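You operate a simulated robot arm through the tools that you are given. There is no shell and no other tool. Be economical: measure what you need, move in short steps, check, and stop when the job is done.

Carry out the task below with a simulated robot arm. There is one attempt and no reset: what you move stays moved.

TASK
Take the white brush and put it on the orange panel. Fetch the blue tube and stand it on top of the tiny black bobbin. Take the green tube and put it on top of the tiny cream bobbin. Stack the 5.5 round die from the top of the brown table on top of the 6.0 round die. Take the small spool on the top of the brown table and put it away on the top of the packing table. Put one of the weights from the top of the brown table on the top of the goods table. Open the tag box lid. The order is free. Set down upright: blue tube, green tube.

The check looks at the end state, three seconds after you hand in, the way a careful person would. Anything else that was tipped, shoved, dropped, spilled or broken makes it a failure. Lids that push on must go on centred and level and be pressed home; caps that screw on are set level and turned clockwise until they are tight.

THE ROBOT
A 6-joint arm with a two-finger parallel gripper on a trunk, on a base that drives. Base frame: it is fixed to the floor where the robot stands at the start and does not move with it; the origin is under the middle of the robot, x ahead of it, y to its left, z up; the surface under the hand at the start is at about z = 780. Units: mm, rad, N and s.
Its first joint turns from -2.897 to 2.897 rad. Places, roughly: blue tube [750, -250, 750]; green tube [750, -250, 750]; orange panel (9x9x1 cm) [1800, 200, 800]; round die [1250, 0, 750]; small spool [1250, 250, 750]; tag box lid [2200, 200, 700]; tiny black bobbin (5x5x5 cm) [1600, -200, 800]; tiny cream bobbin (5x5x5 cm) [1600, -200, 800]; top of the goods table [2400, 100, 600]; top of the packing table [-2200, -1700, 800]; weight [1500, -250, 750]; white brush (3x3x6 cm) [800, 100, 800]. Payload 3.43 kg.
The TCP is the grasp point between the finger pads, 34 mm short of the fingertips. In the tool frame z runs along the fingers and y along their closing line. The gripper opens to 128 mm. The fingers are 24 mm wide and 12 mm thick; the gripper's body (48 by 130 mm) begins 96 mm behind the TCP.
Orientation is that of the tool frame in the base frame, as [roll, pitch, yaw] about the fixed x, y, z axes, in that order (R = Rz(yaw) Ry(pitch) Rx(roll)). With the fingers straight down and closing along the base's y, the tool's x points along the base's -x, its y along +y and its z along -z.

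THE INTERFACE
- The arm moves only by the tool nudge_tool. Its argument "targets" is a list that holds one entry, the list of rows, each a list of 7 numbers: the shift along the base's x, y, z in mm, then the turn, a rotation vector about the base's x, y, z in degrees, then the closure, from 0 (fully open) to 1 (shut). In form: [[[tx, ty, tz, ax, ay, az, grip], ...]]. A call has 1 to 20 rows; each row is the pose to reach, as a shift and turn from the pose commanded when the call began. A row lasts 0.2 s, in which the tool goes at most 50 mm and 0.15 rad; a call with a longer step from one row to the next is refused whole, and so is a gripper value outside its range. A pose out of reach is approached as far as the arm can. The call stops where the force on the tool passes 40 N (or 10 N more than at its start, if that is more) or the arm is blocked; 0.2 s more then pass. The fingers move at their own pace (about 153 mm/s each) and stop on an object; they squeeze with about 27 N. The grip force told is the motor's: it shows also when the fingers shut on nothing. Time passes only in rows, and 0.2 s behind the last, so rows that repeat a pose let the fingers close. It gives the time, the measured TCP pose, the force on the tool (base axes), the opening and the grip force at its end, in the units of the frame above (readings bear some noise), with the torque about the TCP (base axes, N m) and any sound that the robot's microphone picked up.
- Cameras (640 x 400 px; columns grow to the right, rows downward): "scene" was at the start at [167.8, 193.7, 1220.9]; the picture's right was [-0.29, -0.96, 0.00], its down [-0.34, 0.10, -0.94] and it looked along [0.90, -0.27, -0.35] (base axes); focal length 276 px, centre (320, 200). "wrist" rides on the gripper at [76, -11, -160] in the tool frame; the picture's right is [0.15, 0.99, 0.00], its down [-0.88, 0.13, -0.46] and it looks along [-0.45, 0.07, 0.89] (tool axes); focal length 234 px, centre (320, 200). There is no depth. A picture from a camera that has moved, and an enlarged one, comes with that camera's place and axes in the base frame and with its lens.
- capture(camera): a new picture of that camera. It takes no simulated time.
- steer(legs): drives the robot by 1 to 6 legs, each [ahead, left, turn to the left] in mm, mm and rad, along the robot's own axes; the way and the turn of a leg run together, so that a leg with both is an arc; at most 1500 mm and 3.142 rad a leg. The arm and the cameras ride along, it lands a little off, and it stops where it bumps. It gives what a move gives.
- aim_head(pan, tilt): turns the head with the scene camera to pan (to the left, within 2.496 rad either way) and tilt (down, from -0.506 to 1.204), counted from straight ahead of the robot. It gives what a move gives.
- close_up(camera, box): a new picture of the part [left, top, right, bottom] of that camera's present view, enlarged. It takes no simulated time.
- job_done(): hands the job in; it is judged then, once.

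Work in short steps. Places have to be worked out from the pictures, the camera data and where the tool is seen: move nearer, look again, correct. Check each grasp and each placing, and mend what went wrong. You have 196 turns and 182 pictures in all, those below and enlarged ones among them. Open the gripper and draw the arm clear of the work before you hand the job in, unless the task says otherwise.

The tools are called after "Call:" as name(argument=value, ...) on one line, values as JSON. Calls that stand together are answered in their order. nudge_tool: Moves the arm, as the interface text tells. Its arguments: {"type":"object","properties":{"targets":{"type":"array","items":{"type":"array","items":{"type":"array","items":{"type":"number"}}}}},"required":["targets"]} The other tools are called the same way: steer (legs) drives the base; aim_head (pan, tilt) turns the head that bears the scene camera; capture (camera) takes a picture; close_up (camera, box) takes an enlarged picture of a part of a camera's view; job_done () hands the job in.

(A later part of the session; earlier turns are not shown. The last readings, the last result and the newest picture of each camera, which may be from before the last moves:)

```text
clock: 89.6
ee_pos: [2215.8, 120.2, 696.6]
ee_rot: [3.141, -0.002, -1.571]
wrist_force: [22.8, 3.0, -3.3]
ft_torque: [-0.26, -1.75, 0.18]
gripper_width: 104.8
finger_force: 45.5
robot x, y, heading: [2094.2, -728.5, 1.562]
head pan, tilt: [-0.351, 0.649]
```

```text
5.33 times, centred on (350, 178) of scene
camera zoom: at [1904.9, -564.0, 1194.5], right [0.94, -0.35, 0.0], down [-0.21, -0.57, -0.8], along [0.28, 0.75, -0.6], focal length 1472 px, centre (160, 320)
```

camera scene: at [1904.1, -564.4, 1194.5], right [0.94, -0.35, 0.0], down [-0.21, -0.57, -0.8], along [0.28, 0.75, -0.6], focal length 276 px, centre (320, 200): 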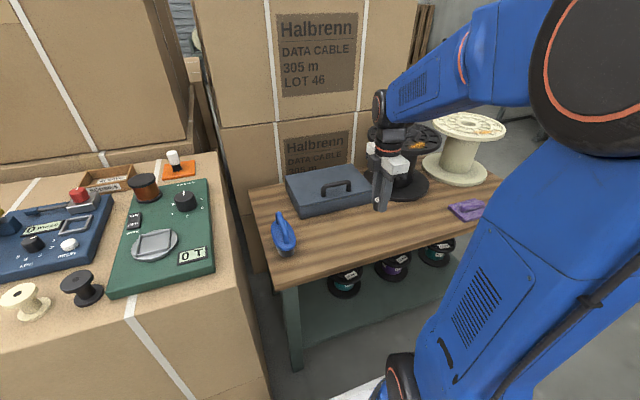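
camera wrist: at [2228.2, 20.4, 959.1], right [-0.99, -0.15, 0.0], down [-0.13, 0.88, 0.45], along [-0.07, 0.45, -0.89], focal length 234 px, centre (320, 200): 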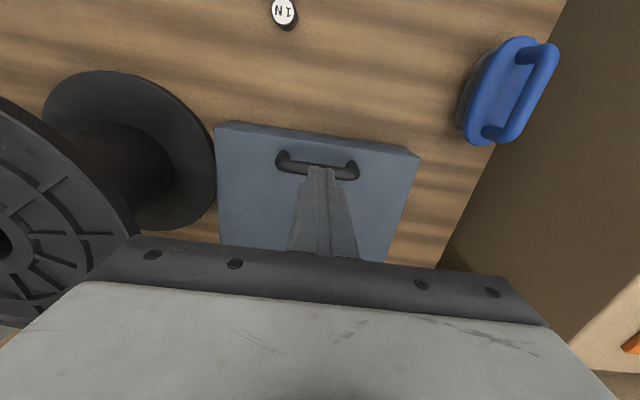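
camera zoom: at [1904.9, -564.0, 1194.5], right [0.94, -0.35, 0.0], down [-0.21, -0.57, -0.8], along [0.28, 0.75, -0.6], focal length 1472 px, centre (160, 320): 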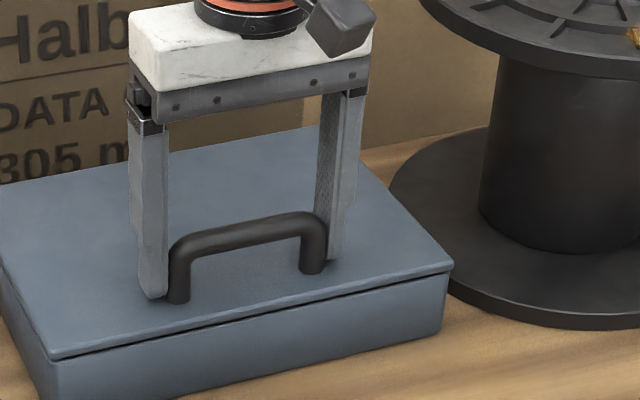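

Before lifting: following the lid to ~100° needs y≈340, beyond reach from here. I release, rise, and bring the base further along and closer to the goods table first.

Call:
nudge_tool(targets=[[[0, 0, 0, 0, 0, 0, 0.1], [0, 0, 0, 0, 0, 0, 0], [0, 0, 40, 0, 0, 0, 0], [0, 0, 90, 0, 0, 0, 0], [0, 0, 140, 0, 0, 0, 0], [0, -40, 170, 0, 0, 0, 0], [0, -80, 195, 0, 0, 0, 0], [0, -110, 230, 0, 0, 0, 0], [0, -130, 275, 0, 0, 0, 0], [0, -150, 320, 0, 0, 0, 0]]])

Call:
steer(legs=[[0, -210, 0], [130, 0, 0]])

Call:
aim_head(pan=0.0, tilt=0.75)

Call:
capture(camera="scene")

```text
clock: 91.8
ee_pos: [2215.2, -31.7, 1018.5]
ee_rot: [3.139, -0.003, -1.571]
wrist_force: [-0.2, 0.5, -0.5]
ft_torque: [-0.06, 0.02, 0.0]
gripper_width: 128.0
finger_force: 0.1
robot x, y, heading: [2098.5, -727.5, 1.571]
head pan, tilt: [-0.351, 0.649]
```

```text
clock: 93.5
ee_pos: [2420.4, -32.1, 1017.3]
ee_rot: [3.139, -0.002, -1.578]
wrist_force: [-0.5, -0.2, 0.2]
ft_torque: [0.0, 0.02, 0.01]
gripper_width: 128.0
finger_force: 0.0
robot x, y, heading: [2298.5, -728.7, 1.552]
head pan, tilt: [-0.351, 0.649]
stopped in leg 1: the robot was blocked; the commanded pose is now the measured one
```

```text
clock: 94.3
ee_pos: [2420.5, -32.7, 1018.2]
ee_rot: [3.139, -0.002, -1.579]
wrist_force: [0.2, -0.2, -0.1]
ft_torque: [0.05, 0.02, 0.02]
gripper_width: 127.9
finger_force: 0.1
robot x, y, heading: [2296.2, -725.5, 1.556]
head pan, tilt: [0.0, 0.75]
```

```text
108 pictures are left
camera scene: at [2076.8, -561.1, 1185.9], right [1.0, -0.01, 0.0], down [-0.01, -0.68, -0.73], along [0.01, 0.73, -0.68], focal length 276 px, centre (320, 200)
```

scene: 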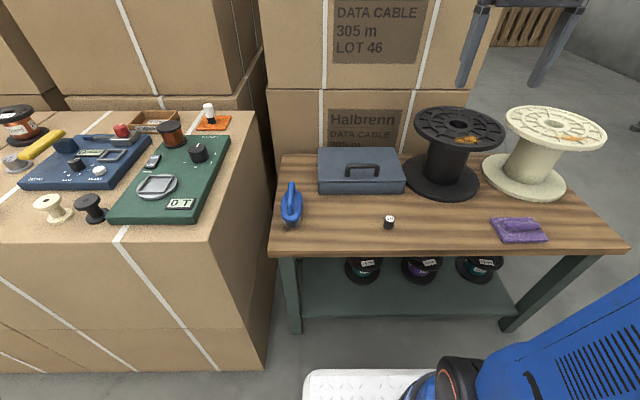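

The base bumped something on its right; I look there.

Call:
aim_head(pan=-1.5, tilt=0.8)

Call:
capture(camera="scene")

Call:
aim_head(pan=-2.2, tilt=0.7)

Call:
capture(camera="scene")

```text
clock: 95.9
ee_pos: [2420.6, -30.8, 1017.8]
ee_rot: [3.139, -0.001, -1.576]
wrist_force: [-0.3, 0.2, 0.2]
ft_torque: [-0.02, 0.03, 0.04]
gripper_width: 127.7
finger_force: 0.0
robot x, y, heading: [2296.1, -724.5, 1.558]
head pan, tilt: [-1.499, 0.799]
```

```text
107 pictures are left
camera scene: at [2156.3, -639.1, 1181.9], right [0.06, -1.0, 0.0], down [-0.72, -0.04, -0.7], along [0.7, 0.04, -0.72], focal length 276 px, centre (320, 200)
```

scene: 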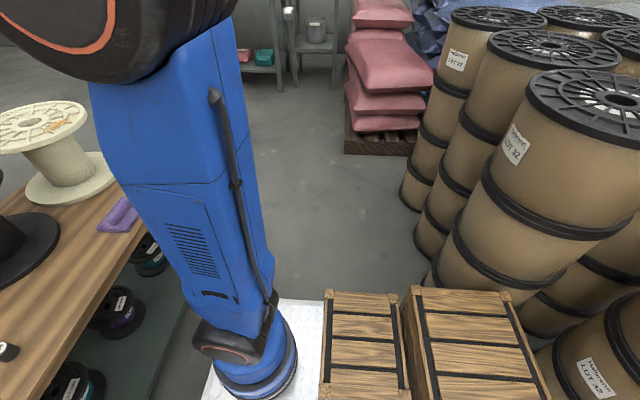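

```text
clock: 97.0
ee_pos: [2419.6, -31.9, 1017.9]
ee_rot: [3.14, 0.0, -1.577]
wrist_force: [-0.2, 0.0, 0.3]
ft_torque: [-0.02, -0.01, -0.02]
gripper_width: 128.0
finger_force: 0.0
robot x, y, heading: [2294.7, -728.0, 1.561]
head pan, tilt: [-2.201, 0.7]
```

```text
106 pictures are left
camera scene: at [2143.9, -694.7, 1190.1], right [-0.6, -0.8, 0.0], down [-0.52, 0.39, -0.76], along [0.61, -0.46, -0.64], focal length 276 px, centre (320, 200)
```

scene: 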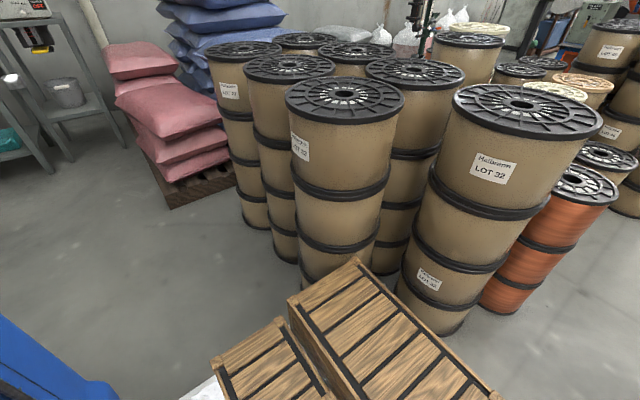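

The rear crate touched a drum stack, which still stands straight. I move away left, then ahead toward the goods table.

Call:
steer(legs=[[0, 30, 0], [100, 0, 0.01]])

Call:
aim_head(pan=-0.1, tilt=0.7)

Call:
capture(camera="scene")

```text
clock: 98.6
ee_pos: [2384.2, 70.8, 1016.9]
ee_rot: [3.139, -0.002, -1.568]
wrist_force: [-0.6, 1.1, -0.3]
ft_torque: [-0.01, 0.02, -0.01]
gripper_width: 128.2
finger_force: 0.0
robot x, y, heading: [2267.4, -624.3, 1.574]
head pan, tilt: [-2.201, 0.7]
```

```text
clock: 100.6
ee_pos: [2384.6, 69.7, 1017.9]
ee_rot: [3.14, -0.002, -1.567]
wrist_force: [0.4, -0.2, 0.6]
ft_torque: [-0.02, 0.0, -0.02]
gripper_width: 128.1
finger_force: 0.0
robot x, y, heading: [2269.8, -627.5, 1.571]
head pan, tilt: [-0.099, 0.7]
```

```text
105 pictures are left
camera scene: at [2054.3, -460.6, 1190.1], right [0.99, -0.1, 0.0], down [-0.07, -0.64, -0.76], along [0.08, 0.76, -0.64], focal length 276 px, centre (320, 200)
```

scene: 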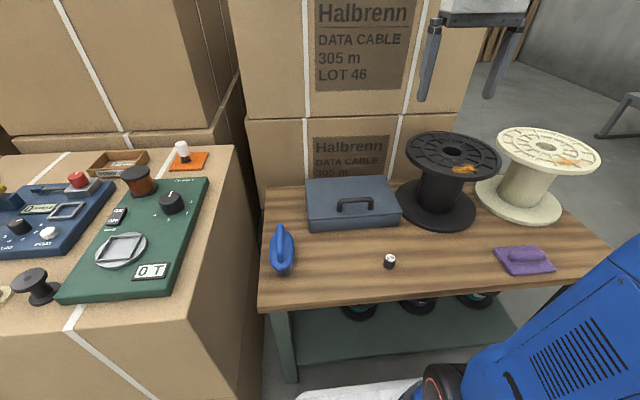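

Robot now at (2268,−626). I zoom the box to re-measure handle and hinge.

Call:
close_up(camera="scene", box=[290, 160, 418, 240])

```text
5.00 times, centred on (354, 200) of scene
camera zoom: at [2054.3, -460.6, 1190.1], right [0.99, -0.1, 0.0], down [-0.07, -0.64, -0.76], along [0.08, 0.76, -0.64], focal length 1380 px, centre (150, 200)
```

zoom: 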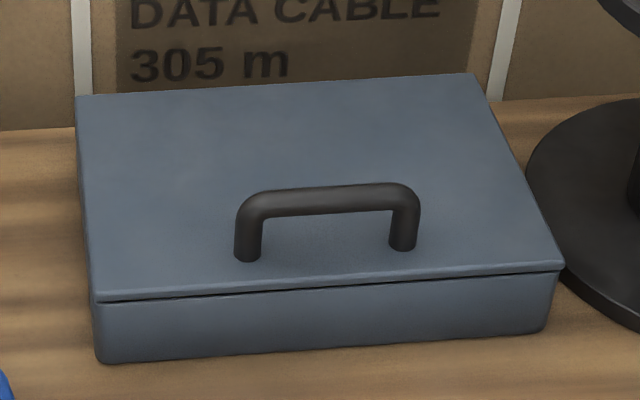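

Better hinge fit: bar-to-hinge ≈167 mm in y, R≈173. I move over the handle again and lower.

Call:
nudge_tool(targets=[[[-45, 10, 0, 0, 0, 0, 0], [-90, 20, 0, 0, 0, 0, 0], [-135, 35, 0, 0, 0, 0, 0], [-169, 48, -20, 0, 0, 0, 0], [-169, 48, -70, 0, 0, 0, 0], [-169, 48, -120, 0, 0, 0, 0], [-169, 48, -170, 0, 0, 0, 0], [-169, 48, -220, 0, 0, 0, 0], [-169, 48, -260, 0, 0, 0, 0]]])

Call:
capture(camera="wrist")

Call:
close_up(camera="scene", box=[290, 140, 418, 220])

```text
clock: 102.6
ee_pos: [2215.8, 116.7, 757.7]
ee_rot: [3.142, -0.001, -1.567]
wrist_force: [0.0, 0.7, 0.2]
ft_torque: [0.05, 0.03, -0.02]
gripper_width: 127.9
finger_force: 0.0
robot x, y, heading: [2269.0, -624.7, 1.57]
head pan, tilt: [-0.099, 0.7]
```

```text
103 pictures are left
camera wrist: at [2228.8, 42.1, 917.9], right [-0.99, -0.15, 0.0], down [-0.13, 0.88, 0.46], along [-0.07, 0.45, -0.89], focal length 234 px, centre (320, 200)
```

wrist: 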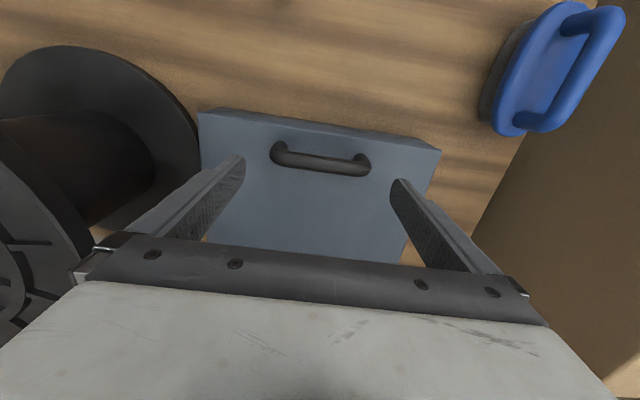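

```text
5.00 times, centred on (354, 180) of scene
camera zoom: at [2054.2, -460.8, 1190.1], right [0.99, -0.1, 0.0], down [-0.07, -0.64, -0.76], along [0.08, 0.76, -0.64], focal length 1380 px, centre (150, 300)
```

zoom: 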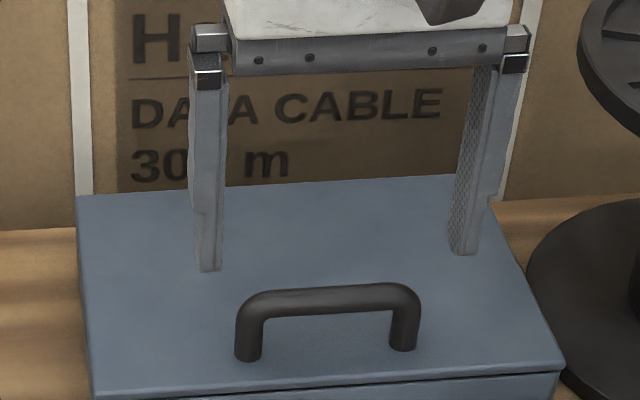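

Nearly centred; small shift (−1.5,−2), lower to TCP ≈700 and grip.

Call:
nudge_tool(targets=[[[-1.5, -2, -30, 0, 0, 0, 0], [-1.5, -2, -58, 0, 0, 0, 0], [-1.5, -2, -58, 0, 0, 0, 0.15], [-1.5, -2, -58, 0, 0, 0, 0.5], [-1.5, -2, -58, 0, 0, 0, 1], [-1.5, -2, -58, 0, 0, 0, 1]]])

```text
clock: 104.0
ee_pos: [2215.1, 115.6, 699.6]
ee_rot: [-3.14, -0.002, -1.569]
wrist_force: [39.9, -0.2, -0.9]
ft_torque: [-0.07, -2.43, 0.03]
gripper_width: 104.6
finger_force: 45.1
robot x, y, heading: [2268.6, -627.5, 1.565]
head pan, tilt: [-0.099, 0.7]
```

Side load +40 N: ease the tool +3 mm in x.

Call:
nudge_tool(targets=[[[1.5, 0, 0, 0, 0, 0, 1], [3, 0, 0, 0, 0, 0, 1], [3, 0, 0, 0, 0, 0, 1]]])

```text
clock: 104.8
ee_pos: [2215.4, 115.6, 700.3]
ee_rot: [3.138, -0.001, -1.566]
wrist_force: [7.4, -11.3, -4.3]
ft_torque: [-1.13, -0.04, -0.49]
gripper_width: 104.7
finger_force: 44.7
robot x, y, heading: [2267.6, -623.9, 1.567]
head pan, tilt: [-0.099, 0.7]
```

Good. Lift along the refined circle to 40°.

Call:
nudge_tool(targets=[[[0, 4.5, 14.5, 0, 0, 0, 1], [0, 10.2, 28.4, 0, 0, 0, 1], [0, 17.1, 41.8, 0, 0, 0, 1], [0, 25.2, 54.6, 0, 0, 0, 1], [0, 34.3, 66.5, 0, 0, 0, 1], [0, 44.5, 77.7, 0, 0, 0, 1], [0, 55.5, 87.9, 0, 0, 0, 1], [0, 67.5, 97.1, 0, 0, 0, 1]]])

Call:
close_up(camera="scene", box=[270, 100, 430, 240])

```text
clock: 106.6
ee_pos: [2214.8, 184.0, 797.3]
ee_rot: [3.14, -0.002, -1.566]
wrist_force: [-31.3, -10.0, 0.3]
ft_torque: [-1.34, 0.97, -0.03]
gripper_width: 103.8
finger_force: 44.9
robot x, y, heading: [2266.0, -627.0, 1.57]
head pan, tilt: [-0.099, 0.7]
```

```text
2.86 times, centred on (350, 170) of scene
camera zoom: at [2053.1, -460.9, 1190.0], right [0.99, -0.1, 0.0], down [-0.06, -0.64, -0.77], along [0.08, 0.76, -0.64], focal length 789 px, centre (234, 286)
```

zoom: 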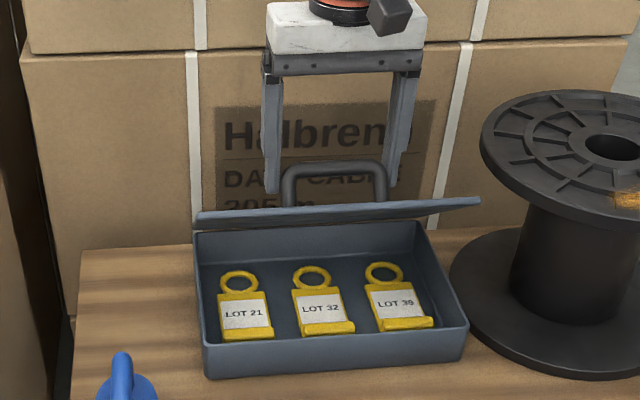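

Holding well this time (~38°). Continue to 75°, easing −2 mm in x.

Call:
nudge_tool(targets=[[[-1, 12.6, 8.2, 0, 0, 0, 1], [-2, 26, 15.2, 0, 0, 0, 1], [-2, 39.9, 21, 0, 0, 0, 1], [-2, 54.2, 25.6, 0, 0, 0, 1], [-2, 68.9, 28.9, 0, 0, 0, 1], [-2, 83.8, 30.9, 0, 0, 0, 1]]])

Call:
close_up(camera="scene", box=[270, 80, 430, 220])

```text
clock: 108.0
ee_pos: [2215.7, 267.9, 827.7]
ee_rot: [3.139, -0.002, -1.566]
wrist_force: [0.7, 0.0, 0.6]
ft_torque: [0.03, -0.03, -0.02]
gripper_width: 0.1
finger_force: 33.5
robot x, y, heading: [2266.9, -625.6, 1.572]
head pan, tilt: [-0.099, 0.7]
```

```text
2.86 times, centred on (350, 150) of scene
camera zoom: at [2054.2, -460.8, 1190.1], right [0.99, -0.1, 0.0], down [-0.07, -0.64, -0.76], along [0.08, 0.76, -0.64], focal length 789 px, centre (234, 343)
```

zoom: 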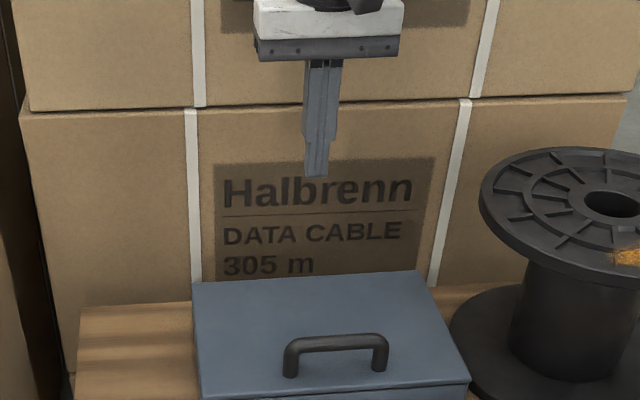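

The lid slipped off and fell shut again past 40°. Gripping the ends isn't secure, so I change method: fingers along the bar, one finger hooked through the loop under the bar, hand tilted forward. First I back off and turn the hand +90°.

Call:
nudge_tool(targets=[[[0, -25, 20, 0, 0, 8, 1], [0, -50, 40, 0, 0, 16, 1], [0, -80, 50, 0, 0, 24, 0.8], [0, -110, 60, 0, 0, 32, 0.6], [0, -140, 60, 0, 0, 40, 0.6], [0, -170, 60, 0, 0, 48, 0.6], [0, -200, 60, 0, 0, 56, 0.6], [0, -230, 60, 0, 0, 64, 0.6], [0, -250, 60, 0, 0, 72, 0.6], [0, -260, 60, 0, 0, 80, 0.6], [0, -260, 60, 0, 0, 88, 0.6], [0, -260, 60, 0, 0, 89.7, 0.6]]])

Call:
nudge_tool(targets=[[[0, 0, 0, 8, 0, 0, 0.6], [0, 0, 0, 16, 0, 0, 0.6], [0, 0, 0, 24, 0, 0, 0.6], [0, 0, 0, 32, 0, 0, 0.6], [0, 0, 0, 40, 0, 0, 0.6], [0, 0, 0, 48, 0, 0, 0.6], [0, 0, 0, 56, 0, 0, 0.6], [0, 0, 0, 60, 0, 0, 0.6]]])

Call:
capture(camera="wrist")

Call:
capture(camera="scene")

```text
clock: 110.6
ee_pos: [2214.9, 6.6, 887.5]
ee_rot: [3.139, -0.003, 0.0]
wrist_force: [-0.5, 0.4, -0.3]
ft_torque: [0.03, -0.04, 0.01]
gripper_width: 51.3
finger_force: 0.1
robot x, y, heading: [2268.1, -622.7, 1.572]
head pan, tilt: [-0.099, 0.7]
```

```text
clock: 112.4
ee_pos: [2214.1, 7.0, 888.6]
ee_rot: [-2.095, 0.002, -0.002]
wrist_force: [-0.9, 0.8, 0.4]
ft_torque: [-0.01, 0.0, -0.01]
gripper_width: 51.1
finger_force: 0.1
robot x, y, heading: [2266.4, -628.5, 1.569]
head pan, tilt: [-0.099, 0.7]
```

```text
99 pictures are left
camera wrist: at [2291.0, -124.5, 978.4], right [0.14, -0.5, -0.86], down [-0.88, -0.46, 0.12], along [-0.45, 0.74, -0.5], focal length 234 px, centre (320, 200)
```

wrist: 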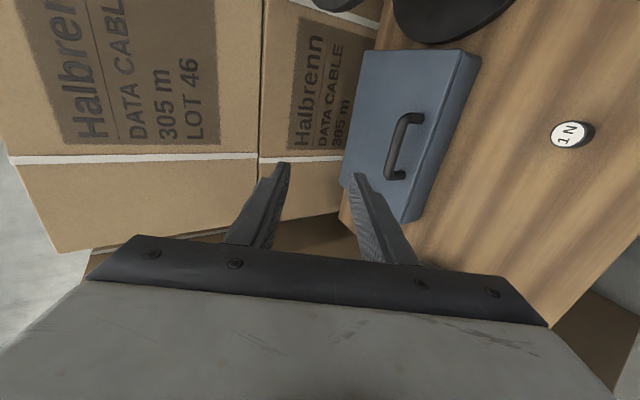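

```text
98 pictures are left
camera scene: at [2054.2, -460.6, 1190.1], right [0.99, -0.1, 0.0], down [-0.07, -0.64, -0.76], along [0.08, 0.76, -0.64], focal length 276 px, centre (320, 200)
```

scene: 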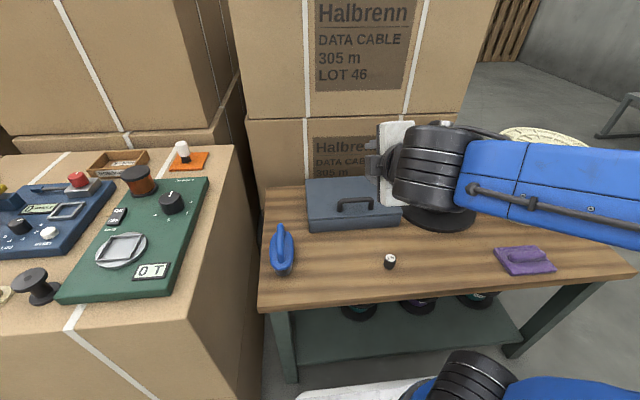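

The tilt works. I narrow to ≈30 mm and go to the pre-insert pose, 50 mm short of hooking the bar.

Call:
nudge_tool(targets=[[[0, 5, -45, 0, 0, 0, 0.766], [0, 15, -90, 0, 0, 0, 0.766], [0, 30, -130, 0, 0, 0, 0.766], [0, 51, -164, 0, 0, 0, 0.766]]])

Call:
capture(camera="wrist")

Call:
close_up(camera="scene", box=[290, 160, 418, 240])

```text
clock: 113.4
ee_pos: [2194.6, 88.8, 766.9]
ee_rot: [-2.098, 0.001, -0.004]
wrist_force: [0.9, -0.4, -0.2]
ft_torque: [-0.01, -0.01, -0.01]
gripper_width: 29.8
finger_force: 0.1
out of reach, approached as far as the arm can: row 2, 3, 4
robot x, y, heading: [2262.5, -625.3, 1.567]
head pan, tilt: [-0.099, 0.7]
```

```text
97 pictures are left
camera wrist: at [2271.0, -42.8, 857.3], right [0.14, -0.5, -0.86], down [-0.88, -0.46, 0.12], along [-0.45, 0.74, -0.5], focal length 234 px, centre (320, 200)
```

wrist: 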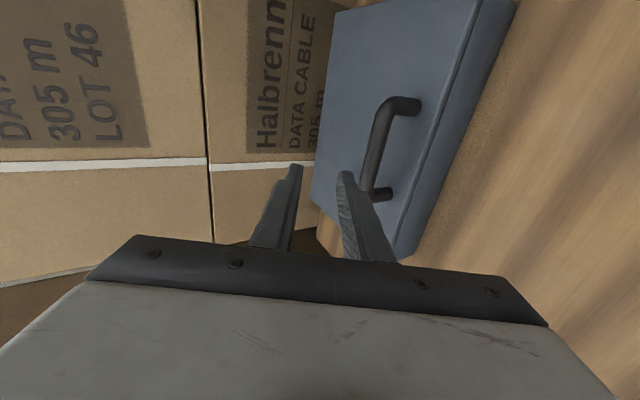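

```text
5.00 times, centred on (354, 200) of scene
camera zoom: at [2054.5, -460.9, 1190.2], right [0.99, -0.1, 0.0], down [-0.07, -0.64, -0.76], along [0.08, 0.76, -0.64], focal length 1380 px, centre (150, 200)
```

zoom: 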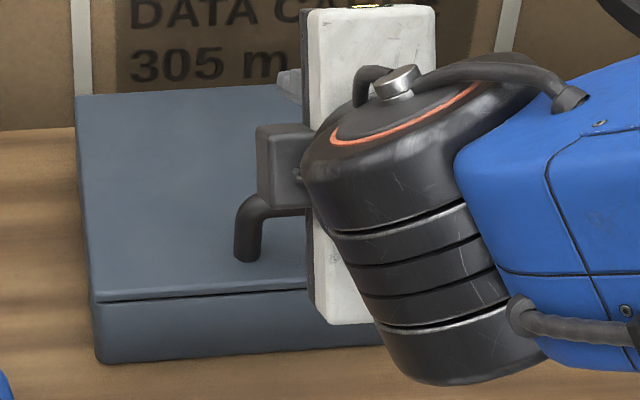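

That tilt is out of reach so low. I reduce the tilt to 45° and reposition above the pre-insert point.

Call:
nudge_tool(targets=[[[5, -8, 20, -5, 0, 0, 0.766], [12, -14, 33, -10, 0, 0, 0.766], [19, -17, 33, -15, 0, 0, 0.766], [19, -17, 33, -15, 0, 0, 0.766]]])

Call:
nudge_tool(targets=[[[0, 0, -30, 0, 0, 0, 0.766], [0, 0, -66, 0, 0, 0, 0.766]]])

```text
clock: 114.4
ee_pos: [2213.7, 71.9, 797.9]
ee_rot: [-2.356, 0.001, -0.003]
wrist_force: [0.0, 0.2, -0.1]
ft_torque: [-0.03, -0.02, 0.02]
gripper_width: 30.1
finger_force: 0.0
robot x, y, heading: [2263.7, -627.5, 1.576]
head pan, tilt: [-0.099, 0.7]
```

```text
clock: 115.0
ee_pos: [2214.4, 71.5, 732.7]
ee_rot: [-2.358, 0.0, 0.0]
wrist_force: [0.5, 1.2, 0.0]
ft_torque: [0.01, 0.0, -0.01]
gripper_width: 30.2
finger_force: 0.0
robot x, y, heading: [2268.1, -627.0, 1.571]
head pan, tilt: [-0.099, 0.7]
```

Reached. I check the finger/bar alignment.

Call:
capture(camera="wrist")

Call:
close_up(camera="scene", box=[290, 160, 418, 240])

```text
95 pictures are left
camera wrist: at [2291.0, -31.6, 854.3], right [0.14, -0.7, -0.7], down [-0.88, -0.41, 0.23], along [-0.45, 0.58, -0.68], focal length 234 px, centre (320, 200)
```

wrist: 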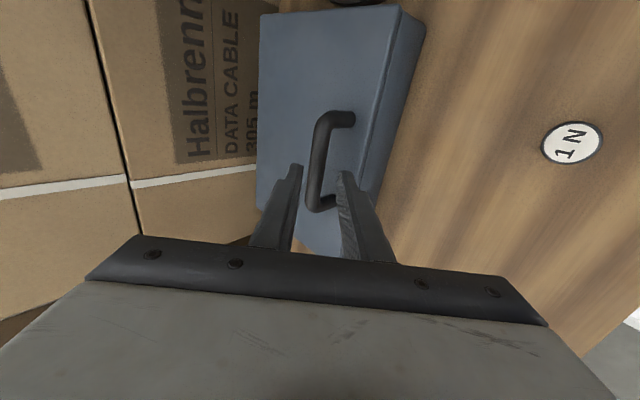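

```text
5.00 times, centred on (354, 200) of scene
camera zoom: at [2054.3, -460.7, 1190.1], right [0.99, -0.1, 0.0], down [-0.07, -0.64, -0.76], along [0.08, 0.76, -0.64], focal length 1380 px, centre (150, 200)
```

zoom: 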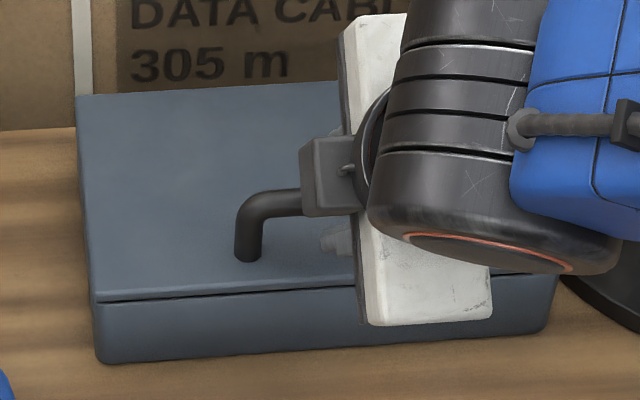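

The bar lies midway between the two fingertips. I insert along the tool axis in steps.

Call:
nudge_tool(targets=[[[0, 10, -10, 0, 0, 0, 0.766], [0, 20, -20, 0, 0, 0, 0.766], [0, 25, -25, 0, 0, 0, 0.766]]])

Call:
close_up(camera="wrist", box=[240, 110, 400, 210])

```text
clock: 115.8
ee_pos: [2213.6, 98.4, 706.8]
ee_rot: [-2.357, 0.0, 0.0]
wrist_force: [0.2, -0.1, 0.6]
ft_torque: [-0.02, -0.03, 0.01]
gripper_width: 30.0
finger_force: 0.0
robot x, y, heading: [2264.1, -626.2, 1.57]
head pan, tilt: [-0.099, 0.7]
```

```text
4.00 times, centred on (320, 160) of wrist
camera zoom: at [2290.3, -5.6, 829.2], right [0.14, -0.7, -0.7], down [-0.88, -0.41, 0.23], along [-0.45, 0.58, -0.68], focal length 937 px, centre (320, 360)
```

zoom: 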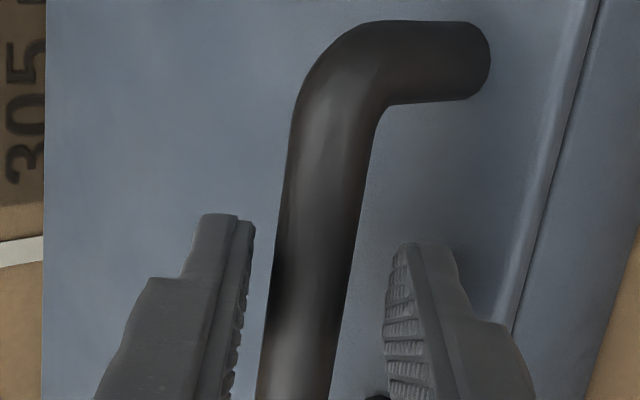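

Bar is between the fingers. A bit deeper, then close.

Call:
nudge_tool(targets=[[[0, 4, -4, 0, 0, 0, 0.766], [0, 7, -7, 0, 0, 0, 0.766], [0, 7, -7, 0, 0, 0, 1], [0, 7, -7, 0, 0, 0, 1]]])

Call:
close_up(camera="wrist", box=[240, 110, 400, 210])

```text
clock: 116.8
ee_pos: [2213.5, 105.9, 701.8]
ee_rot: [-2.357, 0.001, -0.002]
wrist_force: [2.5, 22.7, 18.1]
ft_torque: [0.36, -0.55, 0.34]
gripper_width: 15.4
finger_force: 45.4
robot x, y, heading: [2266.9, -629.3, 1.57]
head pan, tilt: [-0.099, 0.7]
```

```text
4.00 times, centred on (320, 160) of wrist
camera zoom: at [2289.7, 2.1, 822.9], right [0.14, -0.7, -0.7], down [-0.88, -0.41, 0.23], along [-0.45, 0.58, -0.68], focal length 937 px, centre (320, 360)
```

zoom: 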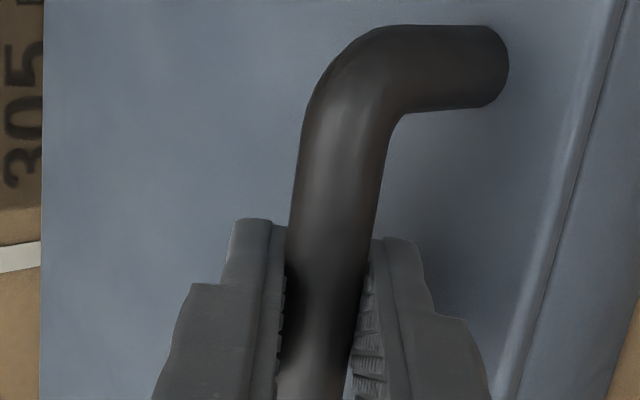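

Gripped on the bar (15.4 mm). I lift along the circle to 40° with the tilt held.

Call:
nudge_tool(targets=[[[0, 4.5, 14.5, 0, 0, 0, 1], [0, 10.2, 28.4, 0, 0, 0, 1], [0, 17.1, 41.8, 0, 0, 0, 1], [0, 25.2, 54.6, 0, 0, 0, 1], [0, 34.3, 66.5, 0, 0, 0, 1], [0, 44.5, 77.7, 0, 0, 0, 1], [0, 55.5, 87.9, 0, 0, 0, 1], [0, 67.5, 97.1, 0, 0, 0, 1]]])

Call:
close_up(camera="scene", box=[270, 100, 430, 240])

Call:
close_up(camera="wrist", box=[200, 60, 440, 210])

```text
clock: 118.6
ee_pos: [2214.1, 173.2, 797.1]
ee_rot: [-2.358, -0.001, -0.004]
wrist_force: [-0.6, 0.3, -2.8]
ft_torque: [-0.14, -0.54, 0.59]
gripper_width: 15.6
finger_force: 45.1
robot x, y, heading: [2267.5, -625.0, 1.565]
head pan, tilt: [-0.099, 0.7]
```

```text
2.86 times, centred on (350, 170) of scene
camera zoom: at [2054.3, -460.4, 1190.1], right [0.99, -0.1, 0.0], down [-0.07, -0.64, -0.76], along [0.08, 0.76, -0.64], focal length 789 px, centre (234, 286)
```

zoom: 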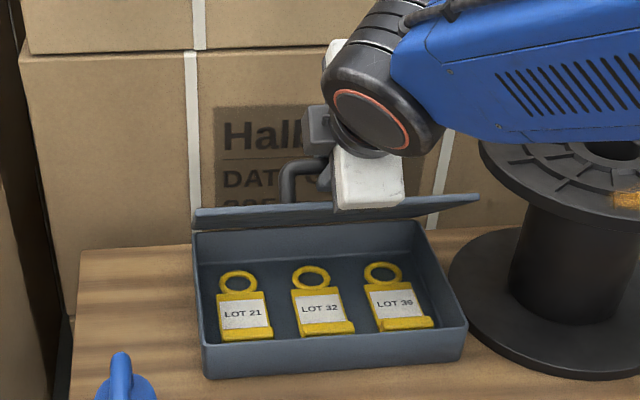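

```text
2.67 times, centred on (320, 135) of wrist
camera zoom: at [2290.3, 68.8, 919.1], right [0.14, -0.7, -0.7], down [-0.88, -0.41, 0.23], along [-0.45, 0.58, -0.68], focal length 624 px, centre (320, 373)
```

zoom: 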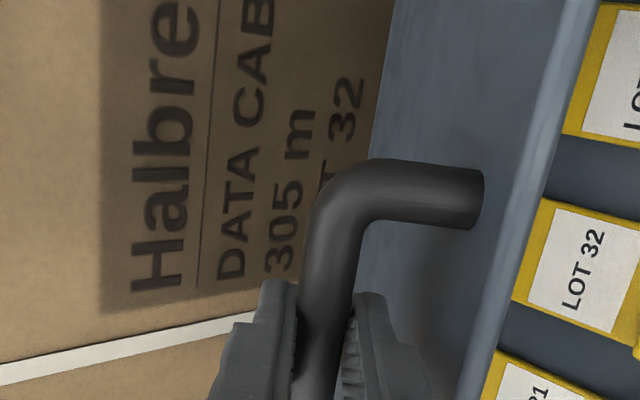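

Forces near zero; lid follows well. Continue to 70°, gradually reducing the tilt.

Call:
nudge_tool(targets=[[[0, 13, 8.5, -1.5, 0, 0, 1], [0, 26.7, 15.7, -3, 0, 0, 1], [0, 41, 21.8, -4.6, 0, 0, 1], [0, 55.7, 26.7, -6.2, 0, 0, 1], [0, 70.7, 30.2, -7.8, 0, 0, 1], [0, 86, 32.5, -9.4, 0, 0, 1]]])

Call:
close_up(camera="scene", box=[270, 80, 430, 220])

Call:
close_up(camera="wrist", box=[200, 60, 440, 210])

```text
clock: 120.0
ee_pos: [2213.5, 258.9, 830.0]
ee_rot: [-2.524, 0.0, -0.004]
wrist_force: [11.5, 0.8, -2.9]
ft_torque: [0.03, -0.58, 0.51]
gripper_width: 15.7
finger_force: 45.2
robot x, y, heading: [2266.4, -626.8, 1.566]
head pan, tilt: [-0.099, 0.7]
```

```text
2.86 times, centred on (350, 150) of scene
camera zoom: at [2054.6, -460.5, 1190.2], right [0.99, -0.1, 0.0], down [-0.07, -0.64, -0.76], along [0.08, 0.76, -0.64], focal length 789 px, centre (234, 343)
```

zoom: 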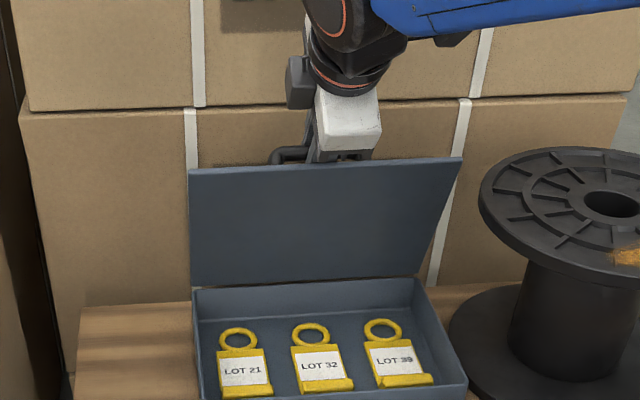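

```text
2.67 times, centred on (320, 135) of wrist
camera zoom: at [2290.2, 176.2, 966.9], right [0.14, -0.81, -0.57], down [-0.88, -0.37, 0.3], along [-0.45, 0.46, -0.76], focal length 624 px, centre (320, 373)
```

zoom: 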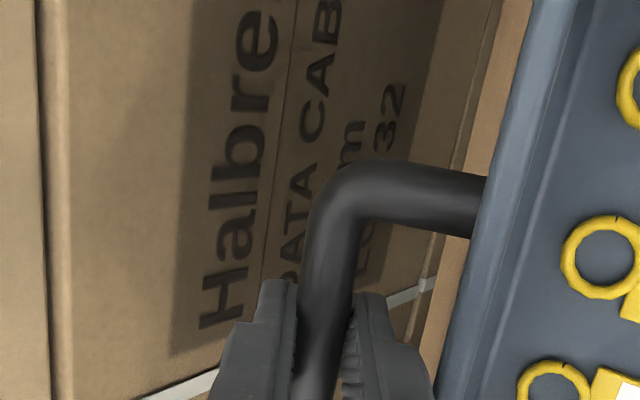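

Great, ~70° now. Continue to ~95°.

Call:
nudge_tool(targets=[[[0, 15.5, 1, -1.6, 0, 0, 1], [0, 31, 0.6, -3.2, 0, 0, 1], [0, 46.3, -1, -4.8, 0, 0, 1], [0, 61.3, -3.9, -6.4, 0, 0, 1], [0, 76, -8, -8, 0, 0, 1]]])

Call:
close_up(camera="scene", box=[270, 80, 430, 220])

Call:
close_up(camera="wrist", box=[200, 60, 440, 210])

```text
clock: 120.6
ee_pos: [2214.0, 285.3, 830.0]
ee_rot: [-2.581, -0.002, -0.004]
wrist_force: [2.5, -14.9, 11.8]
ft_torque: [-2.63, -0.14, 0.47]
gripper_width: 15.5
finger_force: 44.9
robot x, y, heading: [2268.4, -627.7, 1.568]
head pan, tilt: [-0.099, 0.7]
stopped in row 3: the force on the tool passed its limit at 49 N (the readings are from after the stop); the commanded pose is now the measured one
```

```text
2.86 times, centred on (350, 150) of scene
camera zoom: at [2054.2, -461.9, 1190.2], right [0.99, -0.1, 0.0], down [-0.07, -0.64, -0.77], along [0.08, 0.76, -0.64], focal length 789 px, centre (234, 343)
```

zoom: 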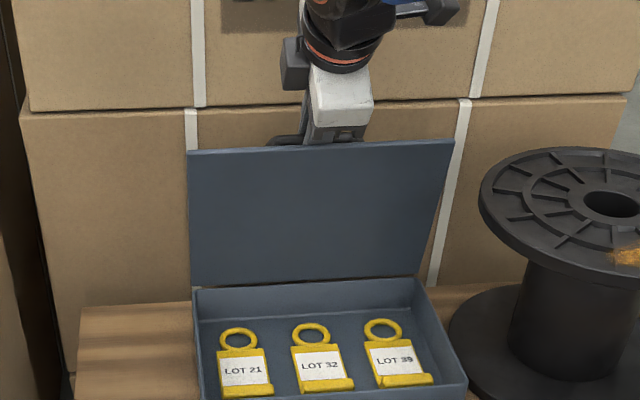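

```text
2.67 times, centred on (320, 135) of wrist
camera zoom: at [2290.0, 210.0, 972.6], right [0.14, -0.84, -0.53], down [-0.88, -0.35, 0.32], along [-0.45, 0.42, -0.79], focal length 624 px, centre (320, 373)
```

zoom: 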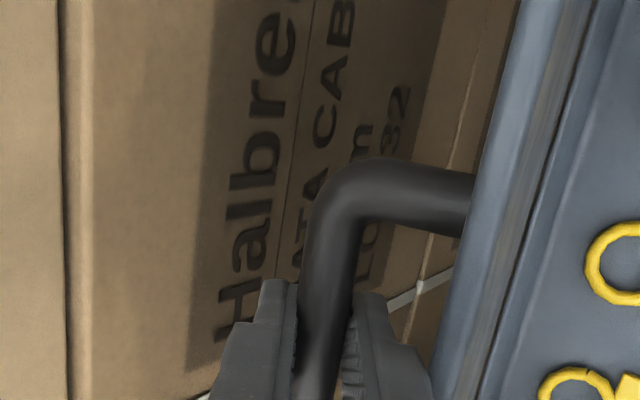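

The thick part of the finger met the lid's edge at ≈78°. I reduce the tilt to ~12° by pivoting about the bar, then carry on.

Call:
nudge_tool(targets=[[[0, -2, 0, 0, 0, 0, 1], [0, 0, 0.8, -6, 0, 0, 1], [0, 2, 1.6, -13, 0, 0, 1], [0, 4, 2.2, -20, 0, 0, 1], [0, 4, 2.2, -20, 0, 0, 1]]])

Call:
close_up(camera="wrist", box=[200, 60, 440, 210])

```text
clock: 121.8
ee_pos: [2213.4, 290.2, 830.6]
ee_rot: [-2.934, -0.002, -0.001]
wrist_force: [2.8, -2.0, -3.6]
ft_torque: [-0.12, -0.16, 0.78]
gripper_width: 15.1
finger_force: 44.9
robot x, y, heading: [2264.6, -624.6, 1.571]
head pan, tilt: [-0.099, 0.7]
```

```text
2.67 times, centred on (320, 135) of wrist
camera zoom: at [2289.8, 268.3, 990.5], right [0.14, -0.97, -0.21], down [-0.88, -0.22, 0.42], along [-0.45, 0.12, -0.89], focal length 624 px, centre (320, 373)
```

zoom: 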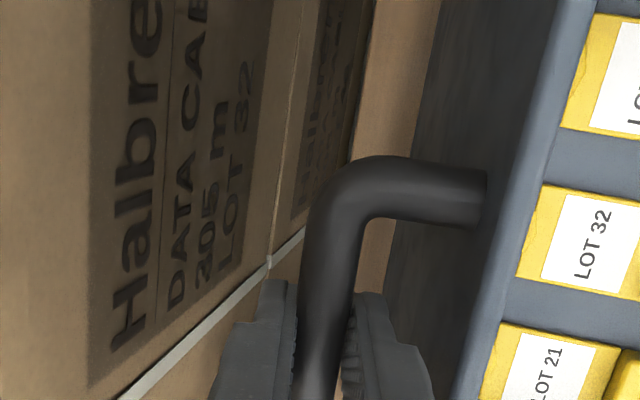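

Clear now. Continue the arc to ≈93°.

Call:
nudge_tool(targets=[[[0, 10, -0.5, 0, 0, 0, 1], [0, 20.4, -2.3, 0, 0, 0, 1], [0, 28, -4, 0, 0, 0, 1], [0, 35, -5.5, 0, 0, 0, 1], [0, 41, -7, 0, 0, 0, 1]]])

Call:
close_up(camera="wrist", box=[200, 60, 440, 210])

Call:
close_up(camera="scene", box=[270, 80, 430, 220])

```text
clock: 123.0
ee_pos: [2214.1, 331.5, 825.2]
ee_rot: [-2.931, -0.002, -0.003]
wrist_force: [5.3, -1.8, -6.1]
ft_torque: [-0.11, 0.06, 0.76]
gripper_width: 15.6
finger_force: 44.7
robot x, y, heading: [2266.6, -625.0, 1.567]
head pan, tilt: [-0.099, 0.7]
```

```text
2.67 times, centred on (320, 135) of wrist
camera zoom: at [2289.8, 309.2, 983.7], right [0.14, -0.97, -0.21], down [-0.88, -0.22, 0.42], along [-0.45, 0.12, -0.89], focal length 624 px, centre (320, 373)
```

zoom: 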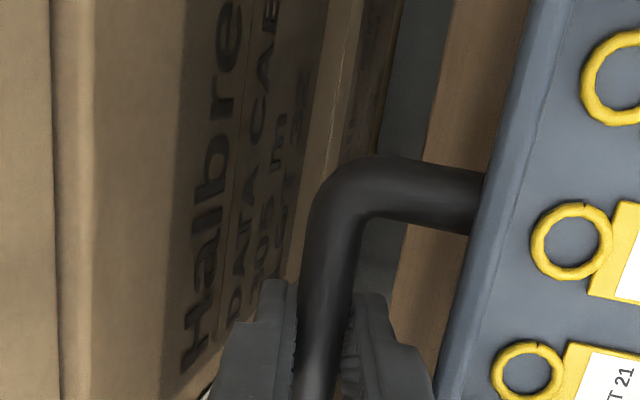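

```text
2.86 times, centred on (350, 150) of scene
camera zoom: at [2054.3, -460.9, 1190.1], right [0.99, -0.1, 0.0], down [-0.07, -0.64, -0.76], along [0.08, 0.76, -0.64], focal length 789 px, centre (234, 343)
```

zoom: 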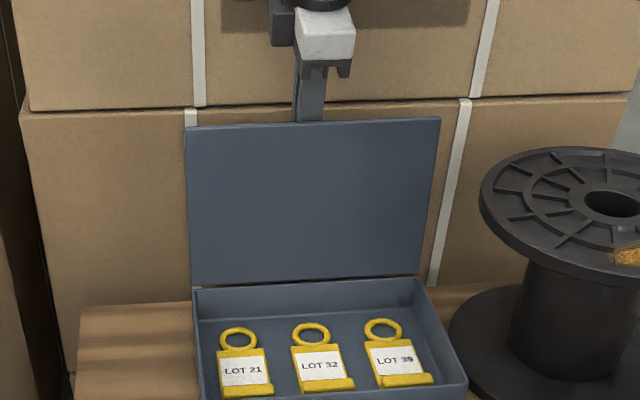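

About 92°. A bit further, to ≈97°, watching force.

Call:
nudge_tool(targets=[[[0, 5, -1.6, 0, 0, 0, 1], [0, 10, -3.4, 0, 0, 0, 1], [0, 14, -5, 0, 0, 0, 1]]])

Call:
nudge_tool(targets=[[[0, 0, 0, 0, 0, 0, 0.9], [0, 0, 0, 0, 0, 0, 0.82], [0, 0, 0, 0, 0, 0, 0.8]]])

Call:
close_up(camera="wrist", box=[200, 60, 440, 210])

Call:
close_up(camera="scene", box=[270, 80, 430, 220])

```text
clock: 123.8
ee_pos: [2213.4, 344.5, 819.8]
ee_rot: [-2.931, -0.002, -0.002]
wrist_force: [5.1, -12.8, -0.1]
ft_torque: [-2.07, 0.17, 0.49]
gripper_width: 15.3
finger_force: 44.8
robot x, y, heading: [2261.9, -626.9, 1.569]
head pan, tilt: [-0.099, 0.7]
```

```text
clock: 124.6
ee_pos: [2212.9, 345.4, 820.7]
ee_rot: [-2.926, 0.0, -0.001]
wrist_force: [2.9, -0.9, 17.6]
ft_torque: [-1.2, 0.23, 0.08]
gripper_width: 23.6
finger_force: 0.0
robot x, y, heading: [2264.2, -627.0, 1.574]
head pan, tilt: [-0.099, 0.7]
```

```text
2.67 times, centred on (320, 135) of wrist
camera zoom: at [2289.8, 322.7, 980.5], right [0.14, -0.97, -0.21], down [-0.88, -0.22, 0.42], along [-0.45, 0.12, -0.88], focal length 624 px, centre (320, 373)
```

zoom: 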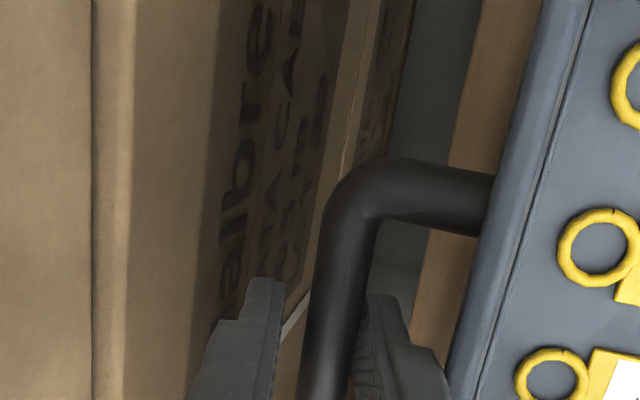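

```text
2.86 times, centred on (350, 150) of scene
camera zoom: at [2054.3, -461.5, 1190.2], right [0.99, -0.1, 0.0], down [-0.07, -0.64, -0.77], along [0.08, 0.76, -0.64], focal length 789 px, centre (234, 343)
```

zoom: 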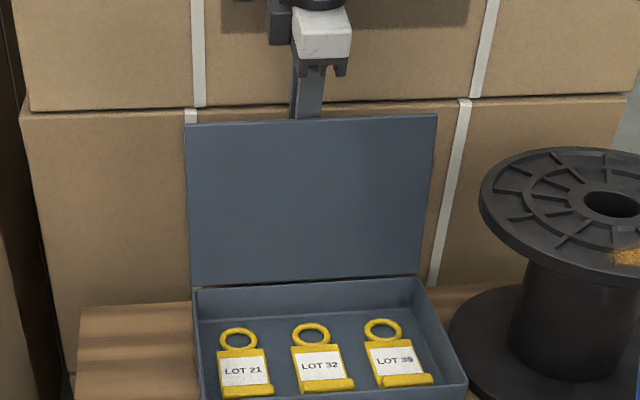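

Lid at ≈95°. I open a bit more and ease the hand back slightly in y to see whether the lid stays by itself.

Call:
nudge_tool(targets=[[[0, -2, 0, 0, 0, 0, 0.72], [0, -4, 0, 0, 0, 0, 0.7], [0, -4, 0, 0, 0, 0, 0.7]]])

Call:
close_up(camera="wrist", box=[200, 60, 440, 210])

```text
clock: 125.4
ee_pos: [2212.9, 340.9, 818.3]
ee_rot: [-2.929, -0.002, -0.002]
wrist_force: [-0.4, 0.4, -0.3]
ft_torque: [-0.01, 0.0, -0.02]
gripper_width: 38.4
finger_force: 0.1
robot x, y, heading: [2269.3, -627.7, 1.569]
head pan, tilt: [-0.099, 0.7]
```

```text
2.67 times, centred on (320, 135) of wrist
camera zoom: at [2289.5, 319.0, 978.7], right [0.14, -0.97, -0.21], down [-0.88, -0.22, 0.42], along [-0.45, 0.12, -0.89], focal length 624 px, centre (320, 373)
```

zoom: 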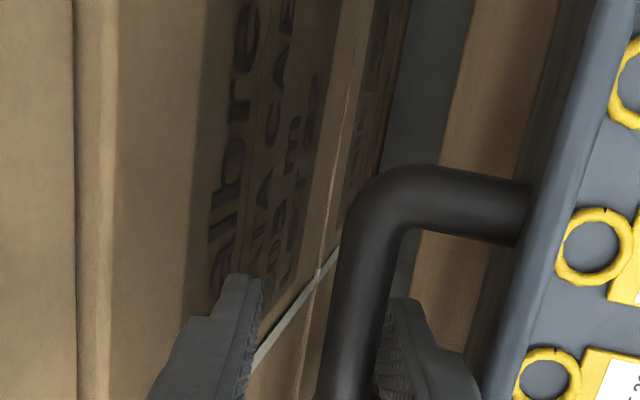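

The lid falls back from here: it needs to go further than this hand posture allows (stack and lid edge limit it). I bring the lid down gently the way it came, then use closed fingers hooked in the loop with the hand's thin side toward the stack, which allows ~105°.

Call:
nudge_tool(targets=[[[0, 0, 0, 0, 0, 0, 1], [0, 0, 0, 0, 0, 0, 1], [0, -16, 7, 4, 0, 0, 1], [0, -32.3, 11.7, 7.8, 0, 0, 1], [0, -64.5, 13.4, 15.8, 0, 0, 1], [0, -96.5, 9.5, 23.8, 0, 0, 1], [0, -127.3, 0, 31.8, 0, 0, 1], [0, -154.8, -13, 32.8, 0, 0, 1], [0, -179.4, -30.4, 32.8, 0, 0, 1], [0, -200.6, -51.8, 32.8, 0, 0, 1], [0, -217.8, -76.5, 32.8, 0, 0, 1], [0, -230.4, -103.8, 32.8, 0, 0, 1], [0, -234.9, -114, 32.8, 0, 0, 1]]])

Call:
close_up(camera="scene", box=[270, 100, 430, 240])

```text
clock: 128.2
ee_pos: [2213.5, 106.5, 704.9]
ee_rot: [-2.357, 0.001, -0.001]
wrist_force: [-5.1, 24.9, -6.8]
ft_torque: [0.16, -0.68, 0.22]
gripper_width: 15.1
finger_force: 45.3
robot x, y, heading: [2267.7, -627.9, 1.569]
head pan, tilt: [-0.099, 0.7]
```

```text
2.86 times, centred on (350, 170) of scene
camera zoom: at [2054.0, -459.9, 1190.0], right [0.99, -0.1, 0.0], down [-0.07, -0.64, -0.76], along [0.08, 0.76, -0.64], focal length 789 px, centre (234, 286)
```

zoom: 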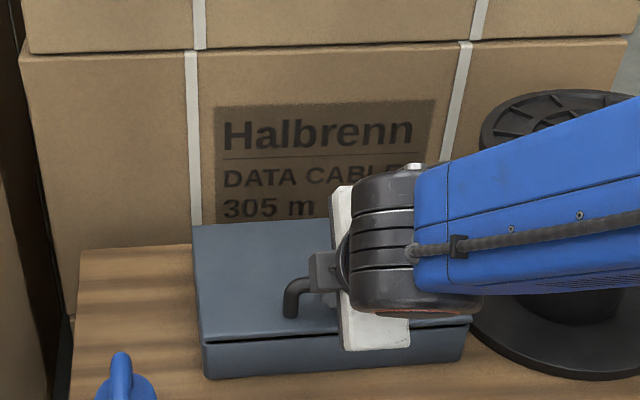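

Lowered gently. I release, back out, and turn the hand 90° about its own axis, closing the fingers.

Call:
nudge_tool(targets=[[[0, 0, 0, 0, 0, 0, 0.8], [0, 0, 0, 0, 0, 0, 0.766], [0, -15, 15, 0, 0, 0, 0.766], [0, -35, 35, 0, 0, 0, 0.766], [0, -40, 70, 0, 0, 0, 0.766], [0, -40, 100, 0, 5.8, -5.8, 1], [0, -40, 100, 0, 11.6, -11.6, 1], [0, -40, 100, 0, 17.4, -17.4, 1], [0, -40, 100, 0, 23.2, -23.2, 1], [0, -40, 100, 0, 29, -29, 1], [0, -40, 100, 0, 34.8, -34.8, 1], [0, -40, 100, 0, 40.6, -40.6, 1], [0, -40, 100, 0, 46.4, -46.4, 1], [0, -40, 100, 0, 52.2, -52.2, 1], [0, -40, 100, 0, 58, -58, 1], [0, -40, 100, 0, 63.64, -63.64, 1]]])

Call:
capture(camera="wrist")

```text
clock: 131.6
ee_pos: [2213.1, 66.3, 804.0]
ee_rot: [3.138, 0.785, -1.576]
wrist_force: [0.1, -1.5, -0.1]
ft_torque: [-0.03, -0.01, -0.02]
gripper_width: 0.0
finger_force: 27.0
robot x, y, heading: [2267.9, -628.1, 1.569]
head pan, tilt: [-0.099, 0.7]
```

```text
78 pictures are left
camera wrist: at [2225.3, -99.6, 865.6], right [-0.99, -0.1, -0.1], down [-0.13, 0.3, 0.94], along [-0.07, 0.95, -0.31], focal length 234 px, centre (320, 200)
```

wrist: 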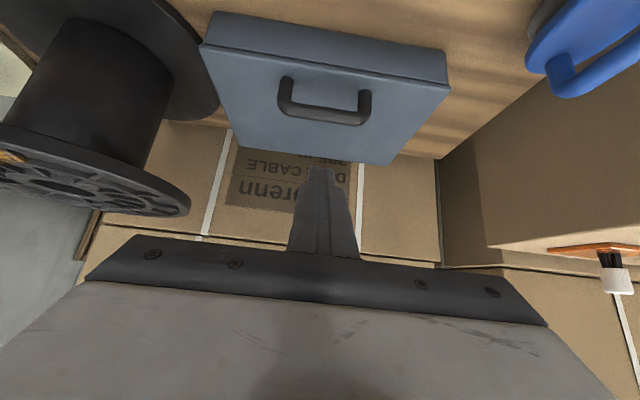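

Now I go to the pre-insert point and slide the closed fingers under the bar.

Call:
nudge_tool(targets=[[[0, -9.4, -45, 0, 0, 0, 1], [0, -9.4, -85, 0, 0, 0, 1], [0, 0.6, -95, 0, 0, 0, 1], [0, 10.6, -105, 0, 0, 0, 1], [0, 18.9, -113.2, 0, 0, 0, 1]]])

Call:
capture(camera="wrist")

Call:
close_up(camera="scene", box=[290, 160, 418, 240])

```text
clock: 132.8
ee_pos: [2212.4, 84.9, 692.8]
ee_rot: [3.139, 0.785, -1.574]
wrist_force: [-0.3, -0.1, 0.9]
ft_torque: [0.01, -0.03, 0.02]
gripper_width: 0.2
finger_force: 27.0
robot x, y, heading: [2267.4, -626.0, 1.564]
head pan, tilt: [-0.099, 0.7]
```

```text
77 pictures are left
camera wrist: at [2225.7, -80.3, 753.2], right [-0.99, -0.1, -0.1], down [-0.13, 0.3, 0.94], along [-0.07, 0.95, -0.31], focal length 234 px, centre (320, 200)
```

wrist: 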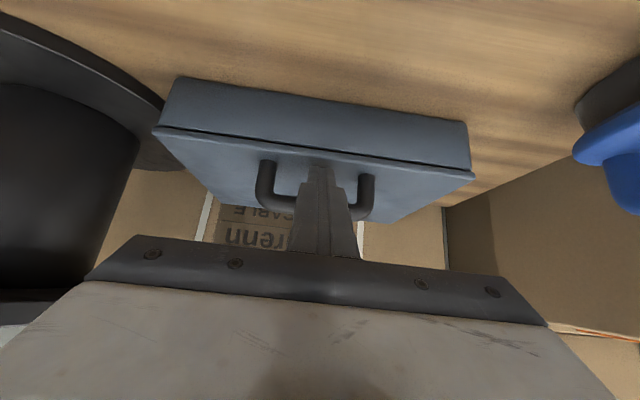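

```text
5.00 times, centred on (354, 200) of scene
camera zoom: at [2054.2, -461.0, 1190.1], right [0.99, -0.1, 0.0], down [-0.07, -0.64, -0.76], along [0.08, 0.76, -0.64], focal length 1380 px, centre (150, 200)
```

zoom: 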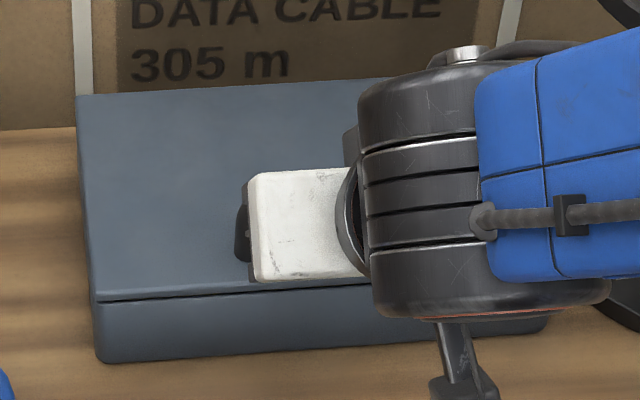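

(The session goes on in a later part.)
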